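You operate a simulated robot arm through the tools that you are given. There is no shell and no other tool. Be economical: measure what you need, move in short steps, check, and stop when the job is done.

You are at the controls of a simulated robot arm. One attempt, no reset.

JOB
Clamp the regulator, pull its yellow boot off and put the boot in REDO.
Fine: then draw the jaw back almost to its stop and stand the regulator beside the other one.

It is judged by the outcome, as a careful person would: the job done as asked, and still so three seconds after it is handed in. It fails if anything else is knocked over, pushed out of place, dropped, spilled or broken.

ROBOT AND FRAMES
A 7-joint arm with a two-finger parallel gripper, fixed in place. Base frame: the origin is at the foot of the arm, x ahead of it, y to its left, z up; the work surface is at about z = 0. Units: m, degrees, N and s.
With the tool pointing down near the work surface it reaches from about 0.24 to 0.62 m from the base axis. Its first joint turns from -66.0 to 66.0 degrees. Payload 2.6 kg.
The tool frame sits at the grasp point between the pads (the TCP): z along the fingers, y along the line on which they close. The tips reach 0.03 m beyond it. Largest opening 0.094 m; finger width 0.028, thickness 0.01; the body of the gripper, 0.05 by 0.096 m, starts 0.055 m behind the TCP.
Orientation is told as [roll, pitch, yaw] about the base's x, y, z axes, in that order, counted from this pose: with the fingers straight down and closing along the base's y, the tool's x points along the base's -x, its y along +y and its z along -z.

CONTROLS
- The arm moves only by the tool jog_arm. Its argument "motion" is a list of rows, each an object of numbers (a shift or turn left out is 0, a gripper value left out holds the last): "dx", "dy", "dz": the shift along the tool's x, y, z in cm; "wx", "wy", "wz": the turn, a rotation vector about the tool's x, y, z in degrees; "jaw": the opening, from 0 (shut) to 1 (fully open). In form: [{"dx": .., "dy": .., "dz": .., "wx": .., "wy": .., "wz": .., "jaw": ..}, ...]. A call has 1 to 8 rows; each row shifts and turns the commanded pose from where the row before left it, along the tool's axes as they then stand. A row lasts 0.2 s, in which the tool goes at most 0.05 m and 8.6 degrees; a call with a longer step from one row to the next is refused whole, and so is a gripper value outside its range. A pose out of reach is approached as far as the arm can. The call stops where the force on the tool passes 60 N (or 10 N more than at its start, if that is more) or the arm is blocked; 0.2 s more then pass. The fingers move at their own pace (about 0.072 m/s each) and stop on an object; they squeeze with about 44 N. The grip force told is the motor's: it shows also when the fingers shut on nothing. Time passes only in rows, and 0.2 s behind the last, so rows that do not move let the fingers close. It gives the time, the measured TCP pose, the force on the tool (base axes), the opening and the grip force at its end, in the units of the frame above (readings bear some noise).
- Cameras (640 x 400 px; columns grow to the right, rows downward): "scene" is fixed at [0.0404, 0.4351, 0.5683]; the picture's right is [-0.71, -0.70, 0.00], its down [-0.37, 0.38, -0.85] and it looks along [0.59, -0.61, -0.53] (base axes); focal length 375 px, centre (320, 200). "wrist" rides on the gripper at [-0.037, 0, -0.058] in the tool frame; the picture's right is [0.00, -1.00, 0.00], its down [0.97, 0.00, -0.24] and it looks along [0.24, 0.00, 0.97] (tool axes); focal length 218 px, centre (320, 200). There is no depth. A picture from a camera that has moved, and an enlarged one, comes with that camera's place and axes in the base frame and with its lens.
- grab_frame(camera): a new picture of that camera. No time passes.
- inspect(camera, box): a new picture of the part [left, top, right, bottom] of that camera's present view, enlarged. No time passes.
- close_job(): hands the job in; it is judged then, once.

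Go step by step. Nothing tells you positions but the pictures and the camera data: compare them with the known pose of the tool, close in by small moves and look again before you grip or let go. The budget is 120 turns and 84 pictures, counting those below and the enlarged ones. Unless the task says otherwise, let go and move clear before handing in, and close with one line.

The tools are called after "Emit:" as name(argument=value, ...) on one line, values as JSON. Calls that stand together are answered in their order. jog_arm: Moves the arm, as the interface text tells. Its arguments: {"type":"object","properties":{"motion":{"type":"array","items":{"type":"object","properties":{"dx":{"type":"number"},"dy":{"type":"number"},"dz":{"type":"number"},"wx":{"type":"number"},"wy":{"type":"number"},"wz":{"type":"number"},"jaw":{"type":"number"}}}}},"required":["motion"]} The other tools are called the same way: grab_frame (camera) takes a picture; inspect (camera, box) takes an enlarged picture of a part of a camera's view; close_job () hands the job in.

At the start:

```text
time: 0.0
tool_pos: [0.399, -0.1516, 0.3472]
ee_rot: [0.0, 0.1, 0.0]
force: [-0.2, -0.5, -0.2]
gripper_width: 0.094
grasp_force: 0.0
```

scene: 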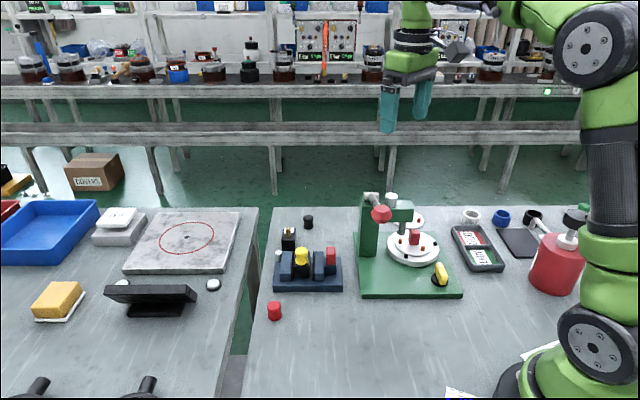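
wrist: 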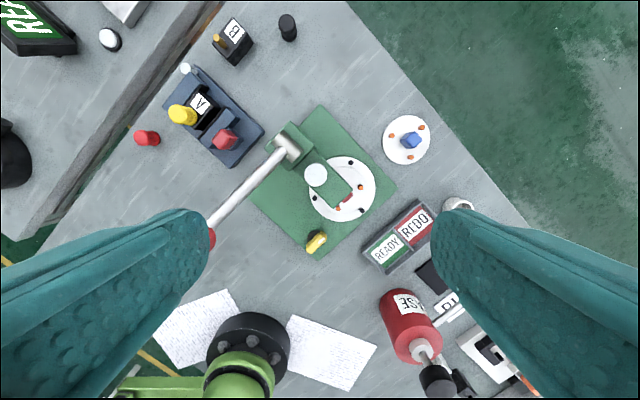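

I see a vise-like fixture (A block with yellow boot in a blue clamp), another regulator B, a green press, and a READY/REDO tray. I'll enlarge the views to understand them.

Emit:
inspect(camera="scene", box=[240, 190, 400, 330])

Emit:
inspect(camera="wrist", box=[120, 0, 320, 180])

Emit:
inspect(camera="wrist", box=[340, 180, 500, 290])

Emit:
inspect(camera="scene", box=[350, 180, 600, 310])

```text
2.86 times, centred on (320, 260) of scene
camera zoom: at [0.0404, 0.4351, 0.5683], right [-0.71, -0.7, 0.0], down [-0.37, 0.38, -0.85], along [0.59, -0.61, -0.53], focal length 1070 px, centre (320, 29)
```

zoom: 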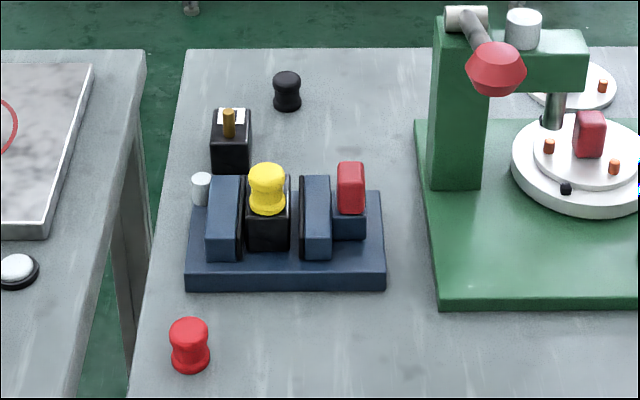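

```text
2.22 times, centred on (220, 90) of wrist
camera zoom: at [0.4354, -0.1526, 0.4029], right [0.0, -1.0, 0.0], down [-0.97, 0.0, 0.24], along [-0.24, 0.0, -0.97], focal length 485 px, centre (542, 444)
```

zoom: 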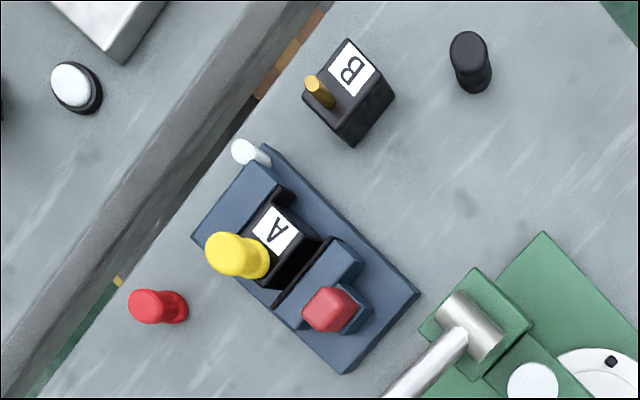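

```text
3.64 times, centred on (420, 235) of wrist
camera zoom: at [0.4354, -0.1526, 0.4029], right [0.0, -1.0, 0.0], down [-0.97, 0.0, 0.24], along [-0.24, 0.0, -0.97], focal length 794 px, centre (-44, 73)
```

zoom: 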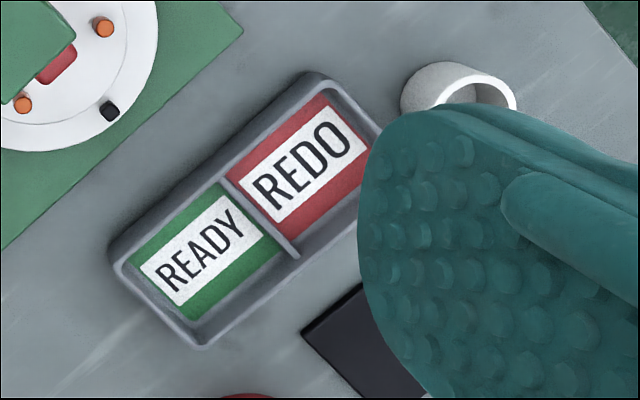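

```text
2.56 times, centred on (475, 245) of scene
camera zoom: at [0.0404, 0.4351, 0.5683], right [-0.71, -0.7, 0.0], down [-0.37, 0.38, -0.85], along [0.59, -0.61, -0.53], focal length 959 px, centre (-77, 85)
```

zoom: 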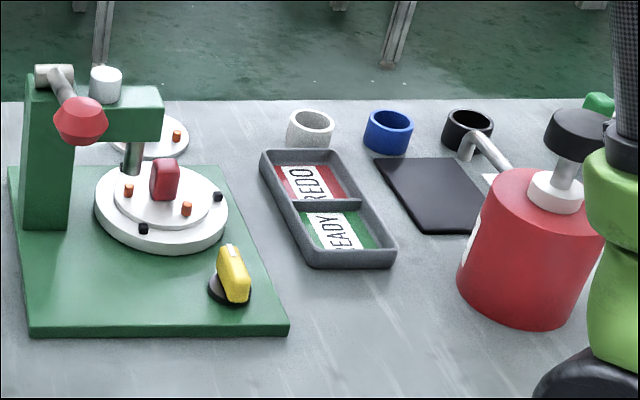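

The vise's long axis lies at about 45° in the base frame, with the red knob on the right-hand jaw. I'll move above the vise, stay high, and turn with it to look closer.

Emit:
jog_arm(motion=[{"dx": -1, "dy": 3.4, "dz": 1}, {"dx": -1, "dy": 3.4, "dz": 1}, {"dx": -1, "dy": 3.4, "dz": 1}, {"dx": -1, "dy": 3.4, "dz": 1}, {"dx": -1, "dy": 3.4, "dz": 1}, {"wz": 7.5}, {"wz": 7.5}, {"wz": 7.5}])

Emit:
jog_arm(motion=[{"wz": 7.5}, {"wz": 7.5}, {"wz": 7.5}, {}])

Emit:
grab_frame(camera="wrist")

Emit:
grab_frame(camera="scene")

```text
time: 1.8
tool_pos: [0.4489, 0.0193, 0.2956]
ee_rot: [0.1, 0.0, -22.7]
force: [-0.3, -0.3, 0.0]
gripper_width: 0.0941
grasp_force: 0.1
```

```text
time: 2.8
tool_pos: [0.4501, 0.0188, 0.2955]
ee_rot: [0.0, 0.0, -45.1]
force: [0.5, -0.5, 1.0]
gripper_width: 0.0941
grasp_force: 0.0
```

```text
77 pictures are left
camera wrist: at [0.4746, -0.0087, 0.3529], right [-0.71, -0.71, 0.0], down [-0.69, 0.69, 0.24], along [-0.17, 0.17, -0.97], focal length 218 px, centre (320, 200)
```

wrist: 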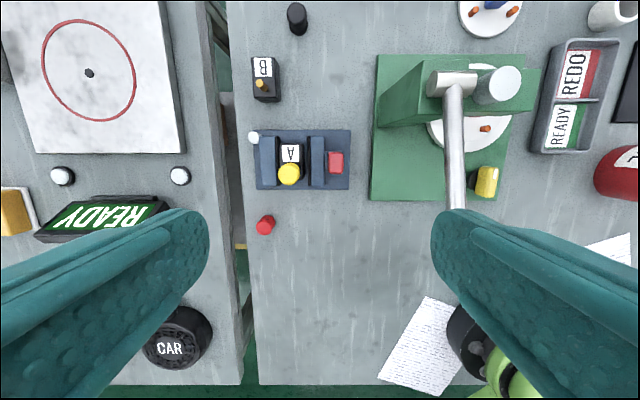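

```text
76 pictures are left
```

scene: 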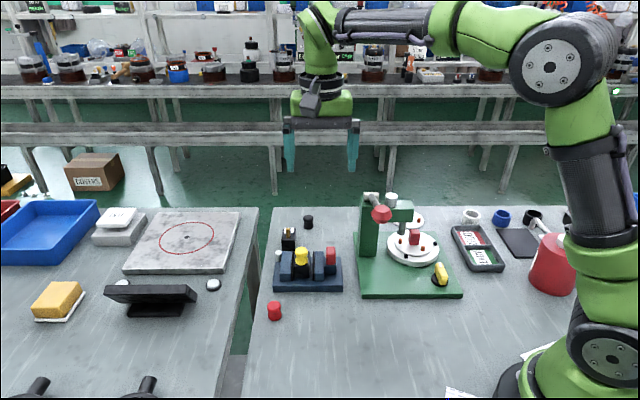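

Emit:
inspect(camera="wrist", box=[230, 40, 370, 210])

Emit:
inspect(camera="scene", box=[268, 200, 348, 300])

```text
2.35 times, centred on (300, 125) of wrist
camera zoom: at [0.4746, -0.0087, 0.3529], right [-0.71, -0.71, 0.0], down [-0.69, 0.69, 0.24], along [-0.17, 0.17, -0.97], focal length 514 px, centre (367, 376)
```

zoom: 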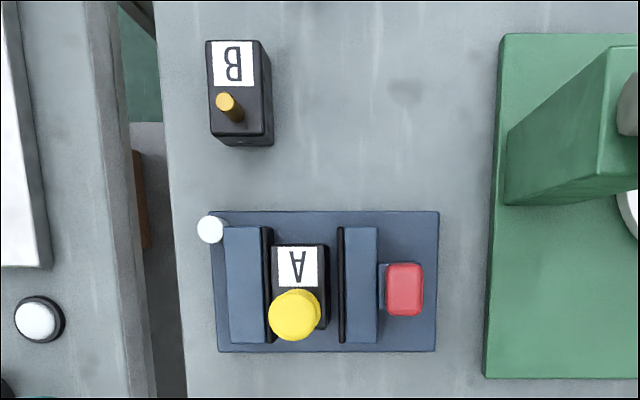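

```text
4.00 times, centred on (308, 250) of scene
camera zoom: at [0.0404, 0.4351, 0.5683], right [-0.71, -0.7, 0.0], down [-0.37, 0.38, -0.85], along [0.59, -0.61, -0.53], focal length 1499 px, centre (368, 0)
```

zoom: 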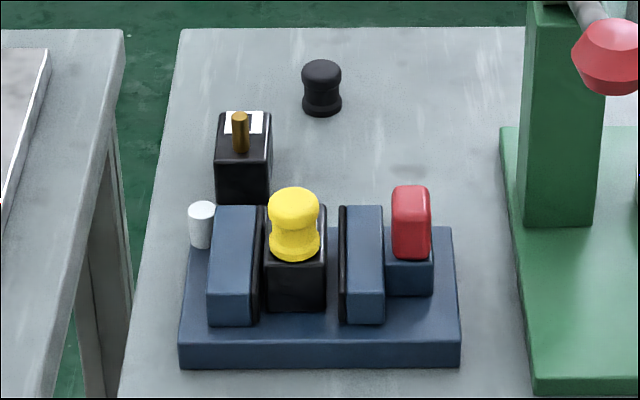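

The right jaw carries the red handle and slides along the vise's axis, and A stands loose against the left jaw. I'll turn the tool so its fingers close across the vise, which suits the handle, boot and regulator alike, and move over the handle.

Emit:
jog_arm(motion=[{"wz": -7.5}, {"wz": -7.5}, {"wz": -7.5}, {"wz": -7.5}, {"wz": -7.5}, {"wz": -7.5}, {"wz": -7.5}, {"wz": -7.5}])

Emit:
jog_arm(motion=[{"wz": -7.5}, {"wz": -7.5}, {"wz": -7.5}, {"wz": -7.5}, {"dx": 2.5, "dy": -1.65, "dz": 4}, {"dz": 4}, {}])

Emit:
grab_frame(camera="wrist")

Emit:
inspect(camera="scene", box=[240, 160, 400, 300])

```text
time: 4.6
tool_pos: [0.4479, 0.0184, 0.2958]
ee_rot: [0.0, -0.1, 15.2]
force: [0.4, 0.1, 0.1]
gripper_width: 0.0942
grasp_force: 0.0
```

```text
time: 6.2
tool_pos: [0.4425, -0.0114, 0.2158]
ee_rot: [0.0, 0.0, 45.1]
force: [-0.3, 0.1, -0.2]
gripper_width: 0.0943
grasp_force: 0.1
```

```text
73 pictures are left
camera wrist: at [0.4682, 0.014, 0.2727], right [0.71, -0.71, 0.0], down [-0.69, -0.69, 0.24], along [-0.17, -0.17, -0.97], focal length 218 px, centre (320, 200)
```

wrist: 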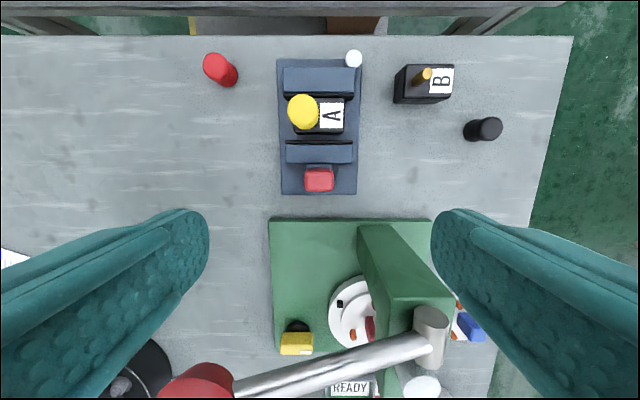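

```text
2.86 times, centred on (320, 230) of scene
camera zoom: at [0.0404, 0.4351, 0.5683], right [-0.71, -0.7, 0.0], down [-0.37, 0.38, -0.85], along [0.59, -0.61, -0.53], focal length 1070 px, centre (320, 114)
```

zoom: 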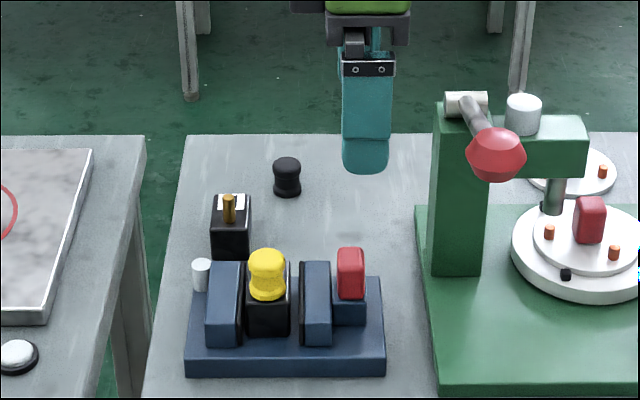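

The tool is centred over the handle. I'll go down beside it with the fingers open, then check before gripping.

Emit:
jog_arm(motion=[{"dx": -0.1, "dz": 3}, {"dz": 3}, {"dz": 3}, {"dz": 2}, {"dz": 1.5}, {}])

Emit:
grab_frame(camera="wrist")

Emit:
inspect(camera="scene", box=[260, 180, 400, 300])

```text
time: 7.6
tool_pos: [0.4437, -0.0102, 0.0898]
ee_rot: [-0.1, 0.0, 45.0]
force: [-0.4, 0.9, 3.0]
gripper_width: 0.0942
grasp_force: 0.0
```

```text
71 pictures are left
camera wrist: at [0.4689, 0.015, 0.1476], right [0.71, -0.71, 0.0], down [-0.69, -0.69, 0.24], along [-0.17, -0.17, -0.97], focal length 218 px, centre (320, 200)
```

wrist: 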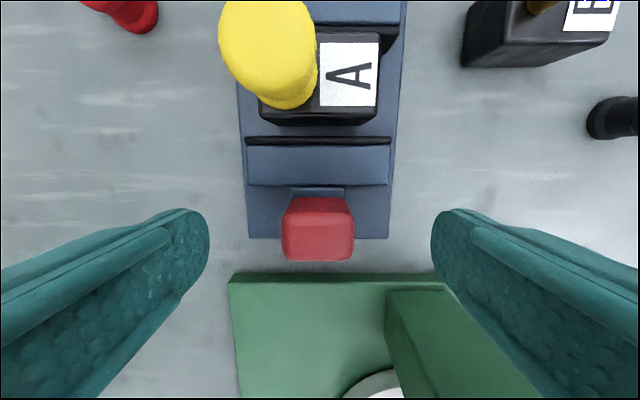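

```text
3.33 times, centred on (330, 240) of scene
camera zoom: at [0.0404, 0.4351, 0.5683], right [-0.71, -0.7, 0.0], down [-0.37, 0.38, -0.85], along [0.59, -0.61, -0.53], focal length 1249 px, centre (287, 67)
```

zoom: 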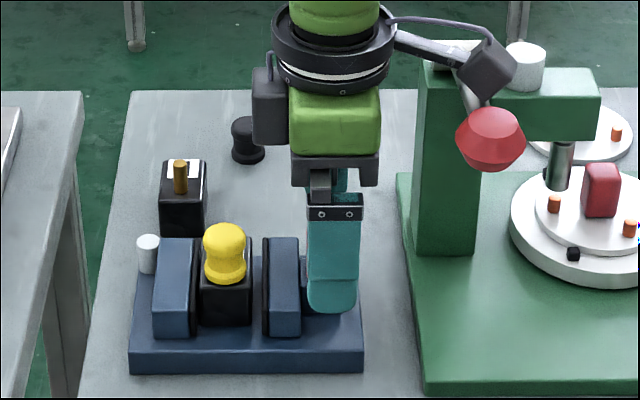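

The gripper's side protrusion is close to the press handle in this orientation, so I'll check that clearance before descending further.

Emit:
inspect(camera="scene", box=[330, 175, 410, 245])

```text
5.71 times, centred on (370, 210) of scene
camera zoom: at [0.0404, 0.4351, 0.5683], right [-0.71, -0.7, 0.0], down [-0.37, 0.38, -0.85], along [0.59, -0.61, -0.53], focal length 2141 px, centre (34, 143)
```

zoom: 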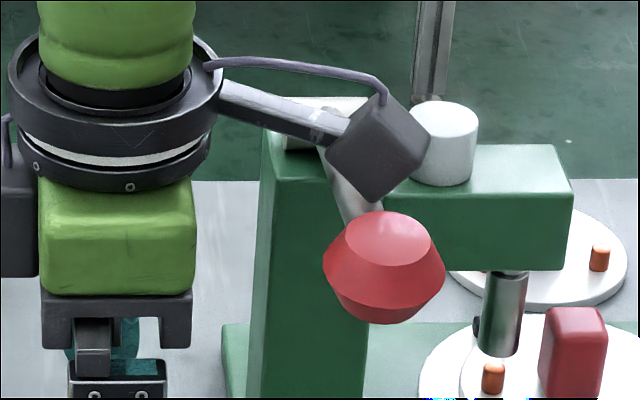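

The sensor on the gripper's +x side hangs just over the press handle, which is too tight. I'll go up and turn the tool 180° so that sensor points away from the press.

Emit:
jog_arm(motion=[{"dz": -3}, {"dz": -4}, {"dz": -4}, {"dz": -4}, {"dz": -4}, {"wz": 8}, {"wz": 8}, {"wz": 8}])

Emit:
jog_arm(motion=[{"wz": 8}, {"wz": 8}, {"wz": 8}, {"wz": 8}, {"wz": 8}, {"wz": 8}, {"wz": 8}, {"wz": 8}])

Emit:
jog_arm(motion=[{"wz": 8}, {"wz": 8}, {"wz": 8}, {"wz": 8}, {"wz": 8}, {"wz": 8}, {"wz": 8}, {"wz": 8}])

Emit:
jog_arm(motion=[{"wz": 8}, {"wz": 8}, {"wz": 8}, {"wz": 4}, {}])

```text
time: 9.4
tool_pos: [0.4436, -0.0101, 0.2801]
ee_rot: [-0.1, 0.0, 20.9]
force: [0.0, -0.1, -0.8]
gripper_width: 0.0937
grasp_force: 0.1
```

```text
time: 11.2
tool_pos: [0.4445, -0.0097, 0.2808]
ee_rot: [0.0, 0.1, -43.1]
force: [-0.7, -0.1, 0.3]
gripper_width: 0.0941
grasp_force: 0.2
```

```text
time: 13.0
tool_pos: [0.4447, -0.01, 0.2809]
ee_rot: [0.0, 0.0, -107.0]
force: [-0.5, 0.2, 0.8]
gripper_width: 0.0941
grasp_force: 0.1
```

```text
time: 14.2
tool_pos: [0.4437, -0.01, 0.2804]
ee_rot: [0.0, 0.0, -135.1]
force: [0.7, 0.2, 0.5]
gripper_width: 0.094
grasp_force: 0.1
```

The 180° turn worked, so the sensor now points away from the press. I'll descend beside the handle again.

Emit:
jog_arm(motion=[{"dz": 4}, {"dz": 4}, {"dz": 4}, {"dz": 4}, {"dz": 2}, {}])

Emit:
grab_frame(camera="wrist")

Emit:
inspect(camera="scene", box=[260, 180, 400, 300])

```text
time: 15.6
tool_pos: [0.4444, -0.0108, 0.1001]
ee_rot: [0.0, 0.0, -135.0]
force: [-0.2, 0.6, 0.1]
gripper_width: 0.094
grasp_force: 0.0
```

```text
68 pictures are left
camera wrist: at [0.4171, -0.0374, 0.157], right [-0.71, 0.71, 0.0], down [0.69, 0.69, 0.24], along [0.17, 0.17, -0.97], focal length 218 px, centre (320, 200)
```

wrist: 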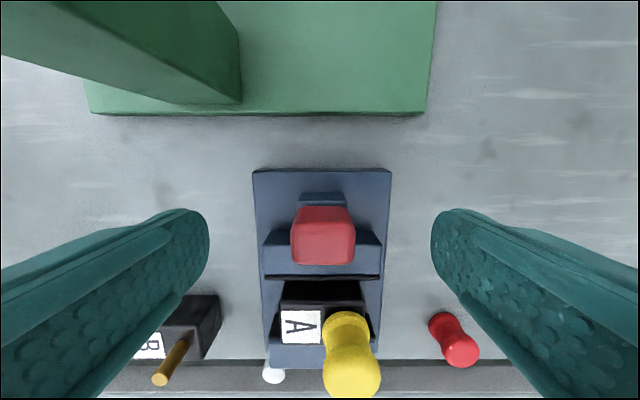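

```text
3.33 times, centred on (330, 240) of scene
camera zoom: at [0.0404, 0.4351, 0.5683], right [-0.71, -0.7, 0.0], down [-0.37, 0.38, -0.85], along [0.59, -0.61, -0.53], focal length 1249 px, centre (287, 67)
```

zoom: 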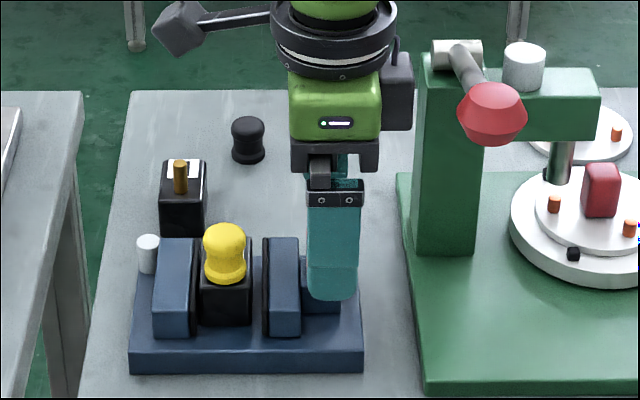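

The handle is centred between the fingers and clear of the press. I'll descend the last 2 cm and close on it.

Emit:
jog_arm(motion=[{"dz": 1.2}, {"dz": 1.0}, {}])

Emit:
jog_arm(motion=[{"jaw": 0.45}, {}, {"jaw": 0.2}, {}, {}])

Emit:
inspect(camera="scene", box=[260, 200, 400, 300])

Emit:
grab_frame(camera="wrist")

```text
time: 16.4
tool_pos: [0.4431, -0.0102, 0.0786]
ee_rot: [0.1, -0.1, -135.0]
force: [0.5, -0.3, 0.4]
gripper_width: 0.0941
grasp_force: 0.1
```

```text
time: 17.6
tool_pos: [0.4427, -0.0089, 0.0789]
ee_rot: [-0.2, 0.1, -134.8]
force: [-8.9, 7.9, 4.1]
gripper_width: 0.0318
grasp_force: 45.1
```

```text
4.00 times, centred on (330, 250) of scene
camera zoom: at [0.0404, 0.4351, 0.5683], right [-0.71, -0.7, 0.0], down [-0.37, 0.38, -0.85], along [0.59, -0.61, -0.53], focal length 1499 px, centre (280, 0)
```

zoom: 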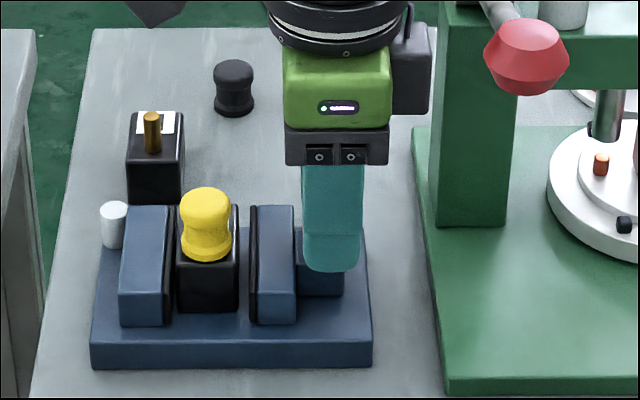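

```text
65 pictures are left
camera wrist: at [0.4162, -0.0367, 0.1355], right [-0.71, 0.71, 0.0], down [0.69, 0.69, 0.24], along [0.17, 0.17, -0.97], focal length 218 px, centre (320, 200)
```

wrist: 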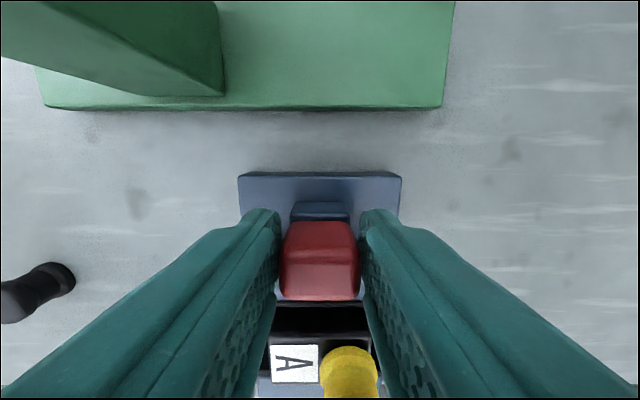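

The handle is held. I'll ease off the side load and slide the jaw toward A in small steps, watching the force.

Emit:
jog_arm(motion=[{"dy": -0.15}, {"dx": 0.3}, {"dx": 0.3}, {}])

Emit:
inspect(camera="scene", box=[260, 200, 400, 300])

```text
time: 18.6
tool_pos: [0.4466, -0.0058, 0.0781]
ee_rot: [0.1, -0.1, -135.0]
force: [-4.6, -0.8, -2.7]
gripper_width: 0.0317
grasp_force: 44.7
```

```text
4.00 times, centred on (330, 250) of scene
camera zoom: at [0.0405, 0.4351, 0.5683], right [-0.71, -0.7, 0.0], down [-0.37, 0.38, -0.85], along [0.59, -0.61, -0.53], focal length 1499 px, centre (280, 0)
```

zoom: 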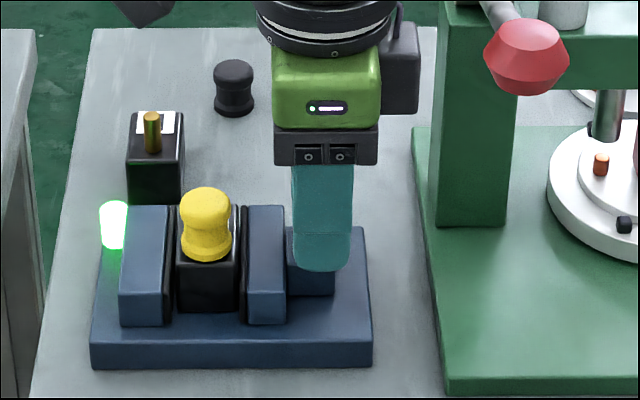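

The lamp lit green and the jaw looks about in contact. I'll press a bit further to be sure it's firm.

Emit:
jog_arm(motion=[{"dx": 0.15}, {"dx": 0.15}, {}])

Emit:
inspect(camera="scene", box=[260, 220, 350, 300])

```text
time: 19.4
tool_pos: [0.4491, -0.0044, 0.0789]
ee_rot: [0.0, -0.1, -135.0]
force: [-14.7, -8.4, 3.3]
gripper_width: 0.0315
grasp_force: 45.0
```

```text
5.00 times, centred on (305, 260) of scene
camera zoom: at [0.0404, 0.4351, 0.5683], right [-0.71, -0.7, 0.0], down [-0.37, 0.38, -0.85], along [0.59, -0.61, -0.53], focal length 1873 px, centre (395, -100)
```

zoom: 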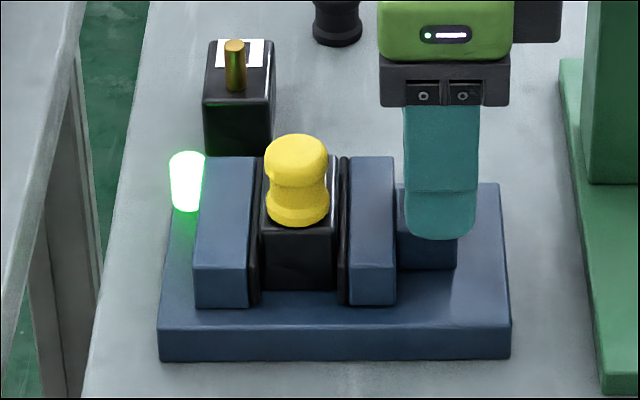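

Reaction rose to about 17 N with the lamp on, so A is clamped. I'll release the handle, rise, and check the clamp stays.

Emit:
jog_arm(motion=[{"jaw": 0.55}, {}, {"dz": -2}, {"dz": -3}, {"dz": -2}, {}])

Emit:
inspect(camera="scene", box=[260, 200, 400, 300])

Emit:
grab_frame(camera="wrist")

```text
time: 20.8
tool_pos: [0.4482, -0.0021, 0.1499]
ee_rot: [0.1, 0.0, -134.9]
force: [0.7, -0.5, 0.9]
gripper_width: 0.0515
grasp_force: 0.1
```

```text
4.00 times, centred on (330, 250) of scene
camera zoom: at [0.0404, 0.4351, 0.5683], right [-0.71, -0.7, 0.0], down [-0.37, 0.38, -0.85], along [0.59, -0.61, -0.53], focal length 1499 px, centre (280, 0)
```

zoom: 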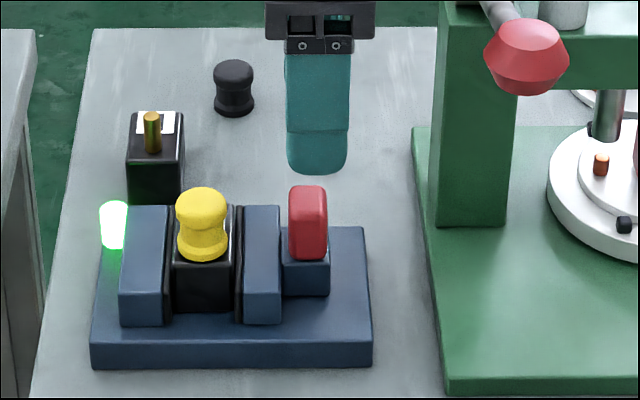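

```text
61 pictures are left
camera wrist: at [0.4218, -0.0297, 0.2066], right [-0.71, 0.71, 0.0], down [0.69, 0.69, 0.24], along [0.17, 0.17, -0.97], focal length 218 px, centre (320, 200)
```

wrist: 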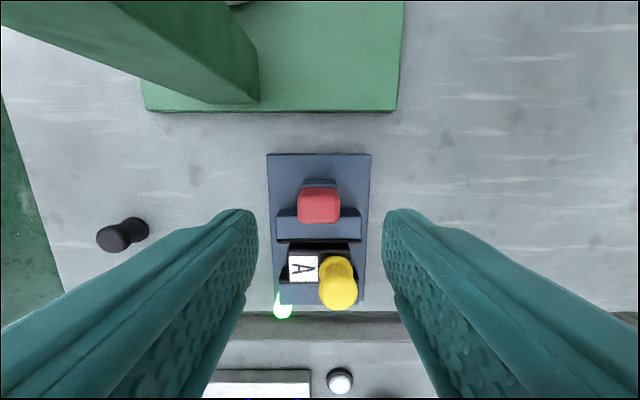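

The clamp holds. Next I'll move over the yellow boot, which I put at about (0.476, 0.043) with its top near z 0.084.

Emit:
jog_arm(motion=[{"dx": 2.6, "dy": -0.6}, {"dx": 2.55, "dy": -0.6}, {"dz": 2}, {}])

Emit:
grab_frame(camera="wrist")

Emit:
inspect(camera="scene", box=[240, 180, 360, 300])

```text
time: 21.8
tool_pos: [0.4777, 0.0411, 0.128]
ee_rot: [0.0, 0.0, -135.0]
force: [0.5, 0.5, 0.3]
gripper_width: 0.0516
grasp_force: 0.0
```

```text
60 pictures are left
camera wrist: at [0.4504, 0.0147, 0.1858], right [-0.71, 0.71, 0.0], down [0.69, 0.69, 0.24], along [0.17, 0.17, -0.97], focal length 218 px, centre (320, 200)
```

wrist: 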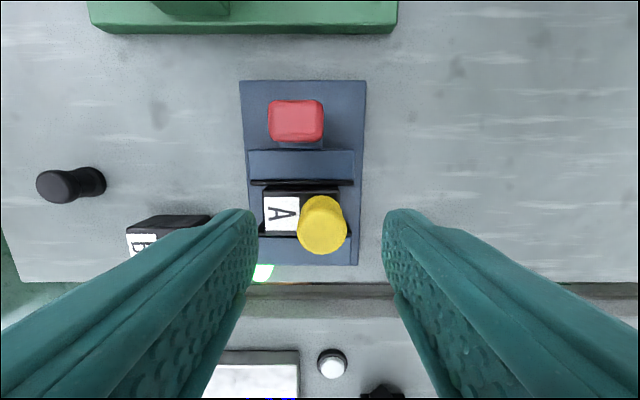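

```text
3.33 times, centred on (300, 240) of scene
camera zoom: at [0.0404, 0.4351, 0.5683], right [-0.71, -0.7, 0.0], down [-0.37, 0.38, -0.85], along [0.59, -0.61, -0.53], focal length 1249 px, centre (387, 67)
```

zoom: 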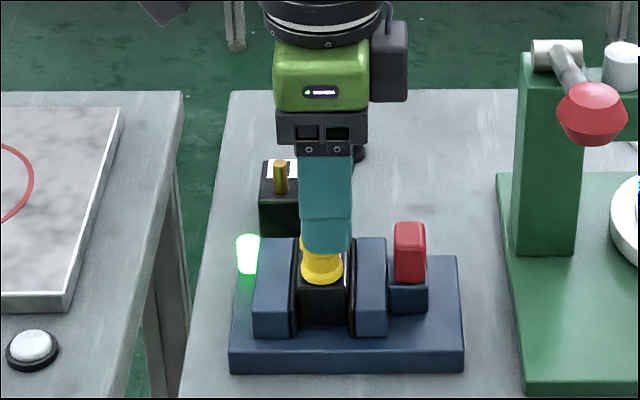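

The boot sits almost exactly under the TCP. I'll make a small correction, descend until the tips are just above the regulator's top, and close.

Emit:
jog_arm(motion=[{"dx": 0.1, "dy": -0.15, "dz": 1.5}, {"dz": 1.5}, {"dz": 0.8}, {}])

Emit:
inspect(camera="scene", box=[260, 210, 350, 290])

Emit:
inspect(camera="wrist", box=[220, 120, 420, 320])

```text
time: 22.8
tool_pos: [0.4765, 0.0443, 0.0917]
ee_rot: [0.0, 0.0, -135.0]
force: [0.4, 0.4, 0.0]
gripper_width: 0.0517
grasp_force: 0.1
```

```text
5.00 times, centred on (305, 250) of scene
camera zoom: at [0.0404, 0.4351, 0.5683], right [-0.71, -0.7, 0.0], down [-0.37, 0.38, -0.85], along [0.59, -0.61, -0.53], focal length 1873 px, centre (395, -50)
```

zoom: 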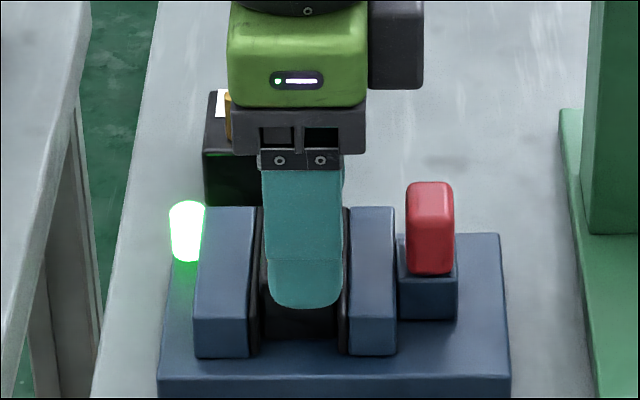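

```text
2.00 times, centred on (320, 220) of wrist
camera zoom: at [0.4501, 0.0161, 0.1477], right [-0.71, 0.71, 0.0], down [0.69, 0.69, 0.24], along [0.17, 0.17, -0.97], focal length 436 px, centre (320, 160)
```

zoom: 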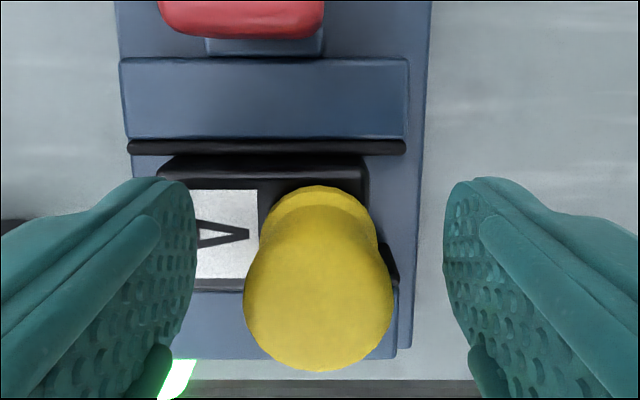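

Everything is aligned. I'll go down 2 mm more and close on the boot.

Emit:
jog_arm(motion=[{"dz": 0.25}, {"jaw": 0.35}, {"jaw": 0.15}, {}, {}])

Emit:
inspect(camera="scene", box=[260, 210, 350, 290])

Emit:
inspect(camera="wrist", box=[220, 120, 420, 320])

```text
time: 24.0
tool_pos: [0.4765, 0.0429, 0.0897]
ee_rot: [0.0, 0.0, -134.9]
force: [1.2, 0.2, -0.5]
gripper_width: 0.0244
grasp_force: 43.8
```

```text
5.00 times, centred on (305, 250) of scene
camera zoom: at [0.0404, 0.4351, 0.5683], right [-0.71, -0.7, 0.0], down [-0.37, 0.38, -0.85], along [0.59, -0.61, -0.53], focal length 1873 px, centre (395, -50)
```

zoom: 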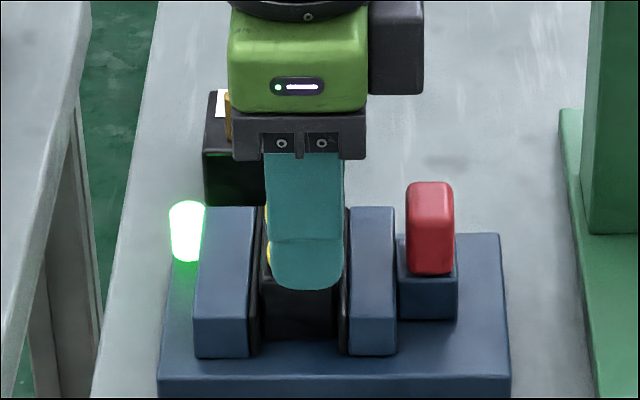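

```text
2.00 times, centred on (320, 220) of wrist
camera zoom: at [0.4498, 0.0162, 0.1454], right [-0.71, 0.71, 0.0], down [0.69, 0.69, 0.24], along [0.17, 0.17, -0.97], focal length 436 px, centre (320, 160)
```

zoom: 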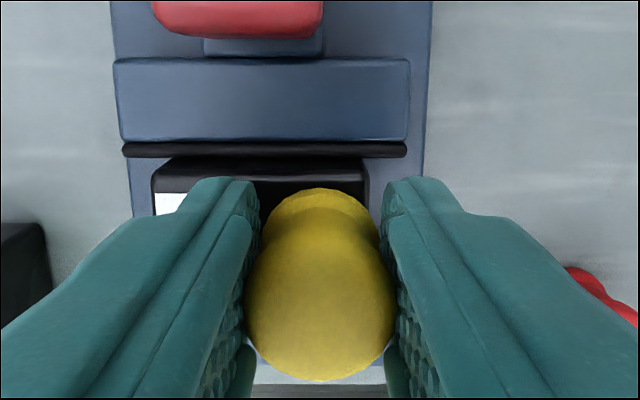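

The boot is gripped squarely. I'll pull it straight up slowly.

Emit:
jog_arm(motion=[{"dz": -0.3}, {"dz": -0.4}, {"dz": -0.4}, {"dz": -0.4}, {}])

Emit:
inspect(camera="scene", box=[260, 200, 350, 280])

```text
time: 25.2
tool_pos: [0.4754, 0.0435, 0.1034]
ee_rot: [0.0, -0.1, -134.8]
force: [0.5, 0.2, 0.1]
gripper_width: 0.0246
grasp_force: 43.9
```

```text
5.00 times, centred on (305, 240) of scene
camera zoom: at [0.0404, 0.4351, 0.5683], right [-0.71, -0.7, 0.0], down [-0.37, 0.38, -0.85], along [0.59, -0.61, -0.53], focal length 1873 px, centre (395, 0)
```

zoom: 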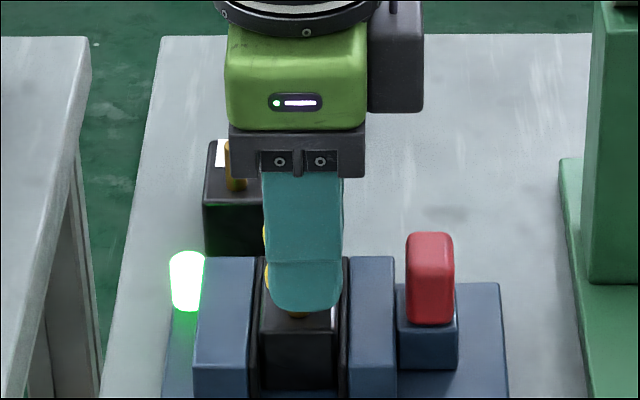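

Emit:
jog_arm(motion=[{"dz": -1}, {"dz": -2}, {"dz": -3}, {"dz": -3}, {"dz": -3}, {"dz": -3}, {"dz": -2}, {}])

Emit:
inspect(camera="scene", box=[250, 150, 360, 290])

Emit:
grab_frame(camera="wrist")

```text
time: 27.0
tool_pos: [0.4769, 0.0449, 0.2745]
ee_rot: [0.0, 0.0, -135.0]
force: [-0.4, 0.1, -0.2]
gripper_width: 0.0242
grasp_force: 44.2
```

```text
2.86 times, centred on (305, 220) of scene
camera zoom: at [0.0404, 0.4351, 0.5683], right [-0.71, -0.7, 0.0], down [-0.37, 0.38, -0.85], along [0.59, -0.61, -0.53], focal length 1070 px, centre (363, 143)
```

zoom: 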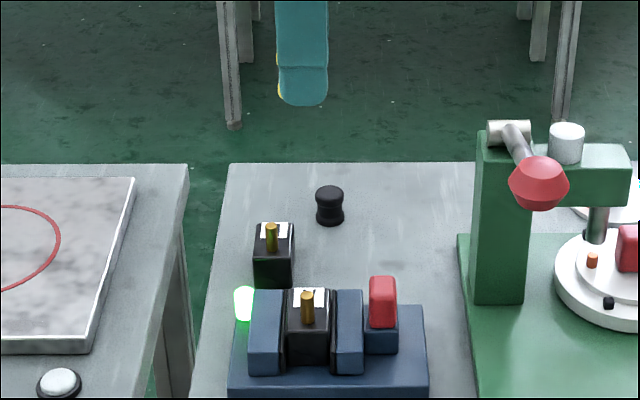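

```text
52 pictures are left
camera wrist: at [0.4498, 0.0172, 0.3313], right [-0.71, 0.71, 0.0], down [0.69, 0.69, 0.24], along [0.17, 0.17, -0.97], focal length 218 px, centre (320, 200)
```

wrist: 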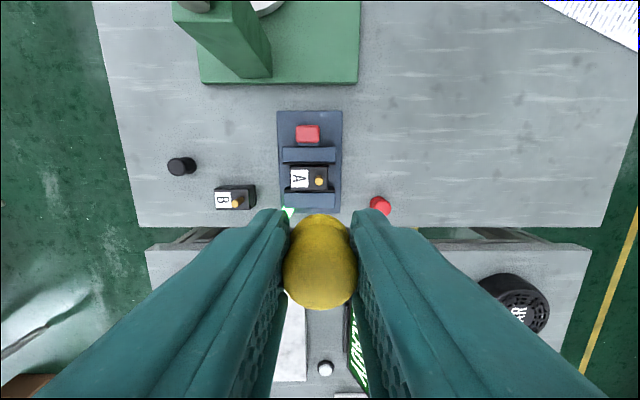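

The boot is off and A stays clamped. I'll carry the boot high over the press toward the REDO cell, which I put at about (0.287, −0.338).

Emit:
jog_arm(motion=[{"dz": -2}, {"dx": -4, "dy": 1.3}, {"dx": -4, "dy": 1.3}, {"dx": -4, "dy": 1.3}, {"dx": -4, "dy": 1.3}, {"dx": -4, "dy": 1.3}, {"dx": -4, "dy": 1.3}, {"dx": -4, "dy": 1.3}])

Emit:
jog_arm(motion=[{"dx": -4, "dy": 1.3}, {"dx": -4, "dy": 1.3}, {"dx": -4, "dy": 1.6}, {}, {}])

Emit:
grab_frame(camera="wrist")

Emit:
inspect(camera="scene", box=[400, 60, 600, 310])

```text
time: 28.8
tool_pos: [0.3437, -0.2192, 0.294]
ee_rot: [0.0, 0.0, -134.9]
force: [0.6, 0.1, 0.0]
gripper_width: 0.0245
grasp_force: 44.0
```

```text
time: 30.0
tool_pos: [0.2888, -0.3328, 0.295]
ee_rot: [0.0, 0.1, -135.0]
force: [0.1, 0.0, -0.2]
gripper_width: 0.0247
grasp_force: 43.9
```

```text
51 pictures are left
camera wrist: at [0.2619, -0.36, 0.3516], right [-0.71, 0.71, 0.0], down [0.69, 0.69, 0.24], along [0.17, 0.17, -0.97], focal length 218 px, centre (320, 200)
```

wrist: 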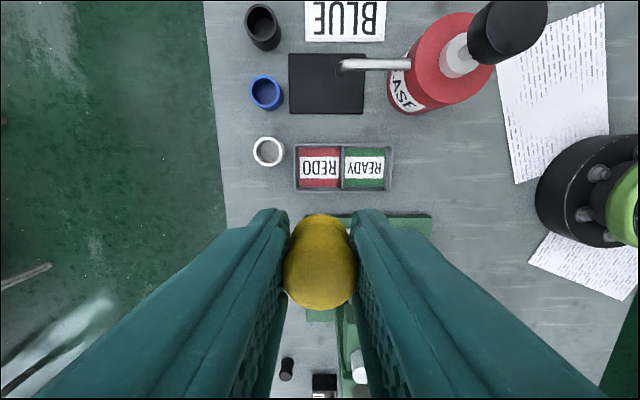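

```text
1.60 times, centred on (500, 185) of scene
camera zoom: at [0.0404, 0.4351, 0.5683], right [-0.71, -0.7, 0.0], down [-0.37, 0.38, -0.85], along [0.59, -0.61, -0.53], focal length 600 px, centre (32, 224)
```

zoom: 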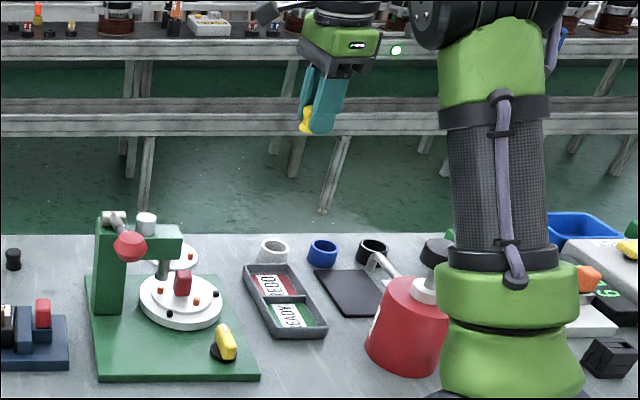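

The REDO cell is nearly underneath. I'll correct by a few mm and descend to just above the tray.

Emit:
jog_arm(motion=[{"dx": -0.6, "dy": 0.2}, {"dz": 4}, {"dz": 4}, {"dz": 4}, {"dz": 4}, {"dz": 4}, {"dz": 2.5}, {}])

Emit:
grab_frame(camera="wrist")

Emit:
inspect(camera="scene", box=[420, 160, 560, 290])

```text
time: 31.8
tool_pos: [0.2853, -0.3378, 0.0671]
ee_rot: [0.0, 0.0, -134.9]
force: [-0.2, 0.6, -0.1]
gripper_width: 0.0246
grasp_force: 44.4
```

```text
49 pictures are left
camera wrist: at [0.2589, -0.3655, 0.1253], right [-0.71, 0.71, 0.0], down [0.69, 0.69, 0.24], along [0.17, 0.17, -0.97], focal length 218 px, centre (320, 200)
```

wrist: 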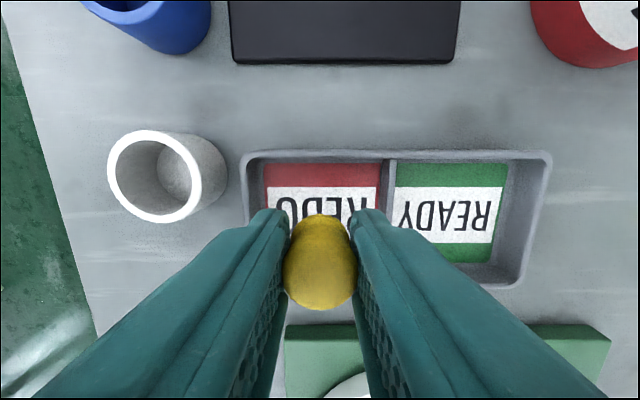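

```text
3.08 times, centred on (490, 225) of scene
camera zoom: at [0.0404, 0.4351, 0.5683], right [-0.71, -0.7, 0.0], down [-0.37, 0.38, -0.85], along [0.59, -0.61, -0.53], focal length 1153 px, centre (-203, 123)
```

zoom: 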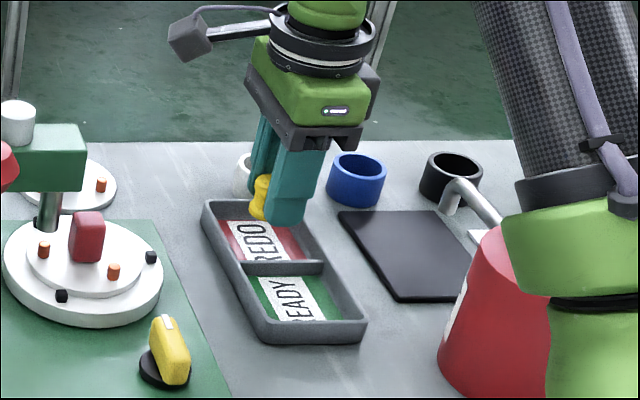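

The boot is centred over the REDO cell. I'll lower it to the floor gently, watching for touch.

Emit:
jog_arm(motion=[{"dz": 1.2}, {"dz": 0.6}, {"dz": 0.3}, {}])

Emit:
jog_arm(motion=[{"dz": 0.2}, {"dz": 0.2}, {}])

Emit:
inspect(camera="scene", box=[440, 200, 520, 280])

```text
time: 32.8
tool_pos: [0.2856, -0.3383, 0.0476]
ee_rot: [0.0, 0.1, -135.0]
force: [0.5, -0.7, -0.4]
gripper_width: 0.0246
grasp_force: 43.5
```

```text
time: 33.6
tool_pos: [0.2842, -0.3395, 0.0429]
ee_rot: [0.1, -0.1, -134.9]
force: [-0.2, -0.8, 0.4]
gripper_width: 0.0245
grasp_force: 44.4
```

```text
5.00 times, centred on (480, 240) of scene
camera zoom: at [0.0404, 0.4351, 0.5683], right [-0.71, -0.7, 0.0], down [-0.37, 0.38, -0.85], along [0.59, -0.61, -0.53], focal length 1873 px, centre (-480, 0)
```

zoom: 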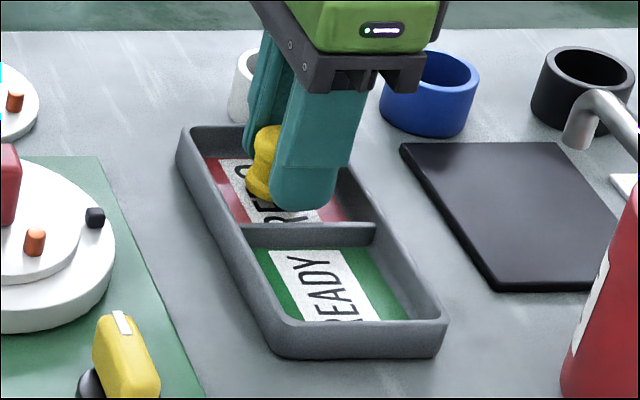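

Emit:
jog_arm(motion=[{"dz": 0.15}, {}])

Emit:
jog_arm(motion=[{"dz": 0.15}, {}])

Emit:
jog_arm(motion=[{"dz": 0.15}, {}])

```text
time: 34.2
tool_pos: [0.2845, -0.3391, 0.0412]
ee_rot: [0.0, 0.0, -134.9]
force: [0.0, 0.7, -0.9]
gripper_width: 0.0243
grasp_force: 44.0
```

```text
time: 34.8
tool_pos: [0.2864, -0.3382, 0.0395]
ee_rot: [0.0, -0.1, -134.9]
force: [-0.1, -0.6, 0.7]
gripper_width: 0.0243
grasp_force: 44.0
```

```text
time: 35.4
tool_pos: [0.2848, -0.3391, 0.0379]
ee_rot: [0.0, 0.0, -134.9]
force: [-0.5, -0.7, 0.3]
gripper_width: 0.0246
grasp_force: 43.9
```

Emit:
jog_arm(motion=[{"dz": 0.12}, {}])

Emit:
inspect(camera="scene", box=[450, 210, 510, 260])

```text
time: 36.0
tool_pos: [0.2858, -0.3376, 0.039]
ee_rot: [0.1, -0.1, -135.0]
force: [-1.3, -0.2, 0.1]
gripper_width: 0.0244
grasp_force: 43.9
```

```text
8.00 times, centred on (480, 235) of scene
camera zoom: at [0.0404, 0.4351, 0.5683], right [-0.71, -0.7, 0.0], down [-0.37, 0.38, -0.85], along [0.59, -0.61, -0.53], focal length 2997 px, centre (-960, -80)
```

zoom: 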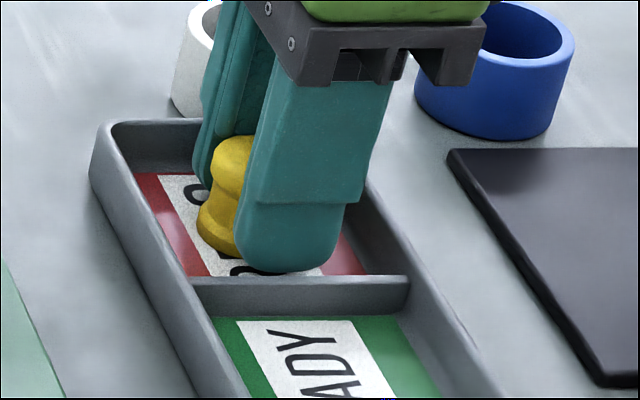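

Emit:
jog_arm(motion=[{"dz": 0.15}, {}])

Emit:
jog_arm(motion=[{"dz": 0.15}, {}])

```text
time: 36.6
tool_pos: [0.2859, -0.339, 0.0375]
ee_rot: [0.0, 0.1, -135.0]
force: [-6.6, 8.2, 24.0]
gripper_width: 0.0244
grasp_force: 44.3
```

```text
time: 37.2
tool_pos: [0.2853, -0.3387, 0.0374]
ee_rot: [0.2, 0.1, -135.1]
force: [-13.6, 16.5, 50.9]
gripper_width: 0.0244
grasp_force: 44.1
```

Contact is firm, so I'll back off slightly, open, and rise clear.

Emit:
jog_arm(motion=[{"dz": -0.25}, {}, {"jaw": 0.38}, {}, {}])

Emit:
jog_arm(motion=[{"dz": -1}, {"dz": -2}, {"dz": -4}, {"dz": -4}, {"dz": -4}, {"dz": -4}, {"dz": -4}, {}])

Emit:
grab_frame(camera="wrist")

Emit:
inspect(camera="scene", box=[340, 170, 540, 300])

```text
time: 38.4
tool_pos: [0.2857, -0.3393, 0.0372]
ee_rot: [0.1, 0.1, -134.9]
force: [0.9, -1.2, 0.4]
gripper_width: 0.0358
grasp_force: 0.1
```

```text
time: 40.2
tool_pos: [0.2851, -0.3393, 0.2686]
ee_rot: [0.1, 0.0, -135.0]
force: [-0.1, 0.3, 1.1]
gripper_width: 0.0356
grasp_force: 0.1
```

```text
45 pictures are left
camera wrist: at [0.2585, -0.3661, 0.3248], right [-0.71, 0.71, 0.0], down [0.69, 0.69, 0.24], along [0.17, 0.17, -0.97], focal length 218 px, centre (320, 200)
```

wrist: 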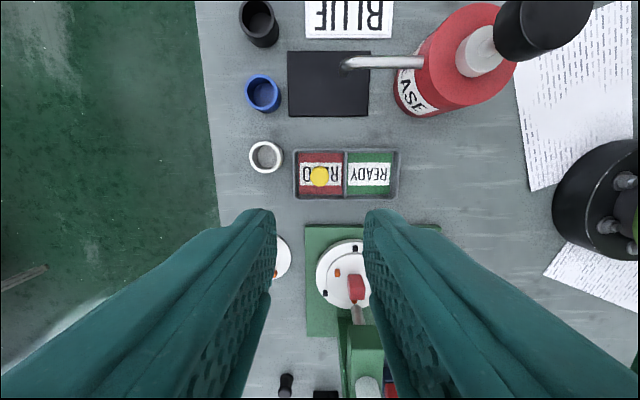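

```text
3.08 times, centred on (440, 235) of scene
camera zoom: at [0.0404, 0.4351, 0.5683], right [-0.71, -0.7, 0.0], down [-0.37, 0.38, -0.85], along [0.59, -0.61, -0.53], focal length 1153 px, centre (-49, 92)
```

zoom: 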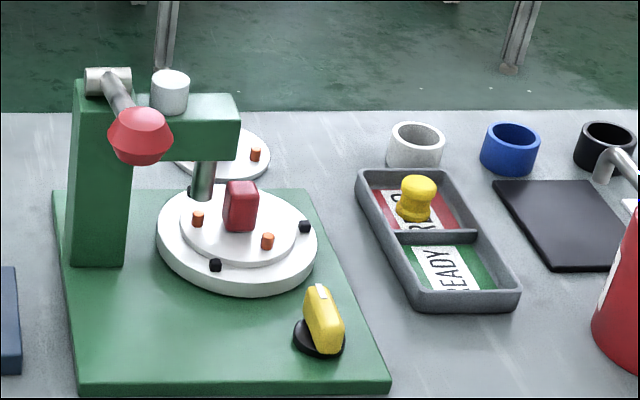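

The boot stands in REDO. I'll return high over the press to the clamp handle.

Emit:
jog_arm(motion=[{"dz": -2.5}, {"dx": 3.92, "dy": -1.36}, {"dx": 3.92, "dy": -1.36}, {"dx": 3.92, "dy": -1.36}, {"dx": 3.92, "dy": -1.36}, {"dx": 3.92, "dy": -1.36}, {"dx": 3.92, "dy": -1.36}, {"dx": 3.92, "dy": -1.36}])

Emit:
jog_arm(motion=[{"dx": 3.92, "dy": -1.36, "jaw": 0.6}, {"dx": 3.92, "dy": -1.36}, {"dz": 4}, {"dz": 4}, {"dz": 4}, {"dz": 4}, {"dz": 2}, {}])

Emit:
grab_frame(camera="wrist")

```text
time: 42.0
tool_pos: [0.4124, -0.0762, 0.2919]
ee_rot: [0.0, -0.1, -134.9]
force: [-0.4, -0.7, 0.0]
gripper_width: 0.0354
grasp_force: 0.1
```

```text
time: 43.8
tool_pos: [0.4481, -0.0026, 0.1119]
ee_rot: [0.0, 0.0, -135.1]
force: [-0.4, 0.3, -0.8]
gripper_width: 0.0565
grasp_force: 0.1
```

```text
43 pictures are left
camera wrist: at [0.4221, -0.03, 0.1691], right [-0.71, 0.71, 0.0], down [0.69, 0.69, 0.24], along [0.17, 0.17, -0.97], focal length 218 px, centre (320, 200)
```

wrist: 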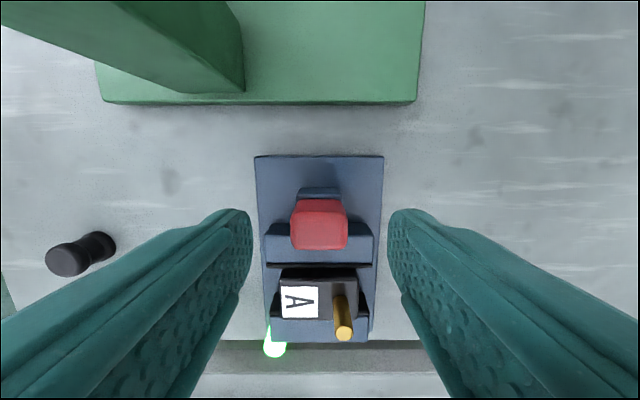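

The handle is centred. I'll descend and grip it.

Emit:
jog_arm(motion=[{"dz": 1.5}, {"dz": 1.2}, {"dz": 0.6}, {}, {"jaw": 0.2}, {}, {}, {}])

Emit:
inspect(camera="scene", box=[260, 210, 350, 290])

```text
time: 45.6
tool_pos: [0.4506, -0.003, 0.0807]
ee_rot: [0.2, 0.1, -135.0]
force: [-6.5, -3.1, 25.5]
gripper_width: 0.0279
grasp_force: 45.0
```

```text
5.00 times, centred on (305, 250) of scene
camera zoom: at [0.0403, 0.4351, 0.5683], right [-0.71, -0.7, 0.0], down [-0.37, 0.38, -0.85], along [0.59, -0.61, -0.53], focal length 1873 px, centre (395, -50)
```

zoom: 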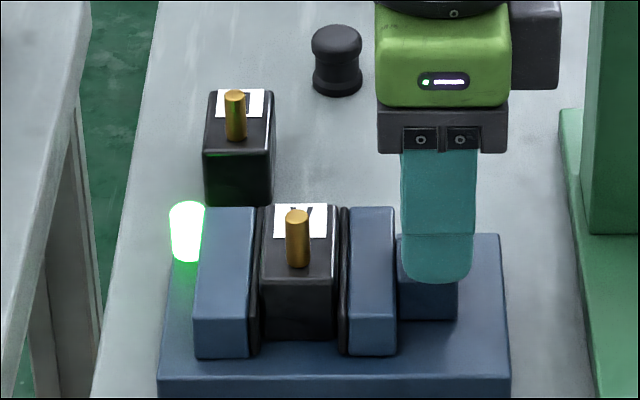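

Emit:
grab_frame(camera="wrist")

```text
41 pictures are left
camera wrist: at [0.4222, -0.0302, 0.1376], right [-0.71, 0.71, 0.0], down [0.69, 0.69, 0.24], along [0.17, 0.17, -0.97], focal length 218 px, centre (320, 200)
```

wrist: 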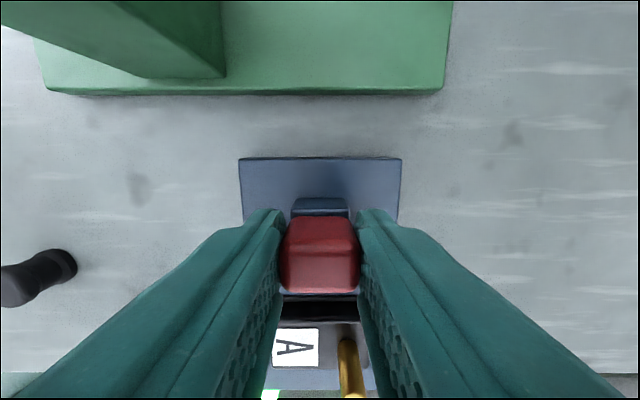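

The fingertips seem to rest on the ledge below the handle (25 N up). I'll open, rise 3 mm and re-grip on the handle itself.

Emit:
jog_arm(motion=[{"jaw": 0.45}, {}, {"dz": -0.4}, {}, {"jaw": 0.2}, {}, {}])

```text
time: 47.2
tool_pos: [0.4499, -0.0034, 0.0835]
ee_rot: [0.2, 0.1, -135.1]
force: [5.0, -4.0, -3.8]
gripper_width: 0.0275
grasp_force: 44.8
```

Clean grip now. I'll draw the jaw back in small steps.

Emit:
jog_arm(motion=[{"dx": -0.2}, {"dx": -0.2}, {"dx": -0.2}, {}])

Emit:
inspect(camera="scene", box=[260, 210, 350, 290])

```text
time: 48.2
tool_pos: [0.444, -0.0078, 0.0843]
ee_rot: [0.3, 0.0, -135.0]
force: [12.9, -8.2, -6.9]
gripper_width: 0.0277
grasp_force: 45.0
```

```text
5.00 times, centred on (305, 250) of scene
camera zoom: at [0.0405, 0.4351, 0.5683], right [-0.71, -0.7, 0.0], down [-0.37, 0.38, -0.85], along [0.59, -0.61, -0.53], focal length 1873 px, centre (395, -50)
```

zoom: 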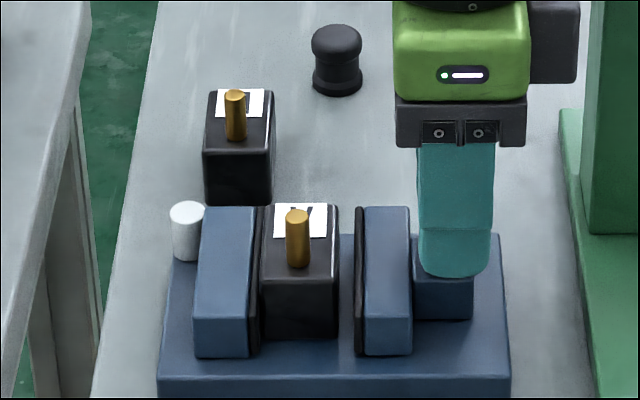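

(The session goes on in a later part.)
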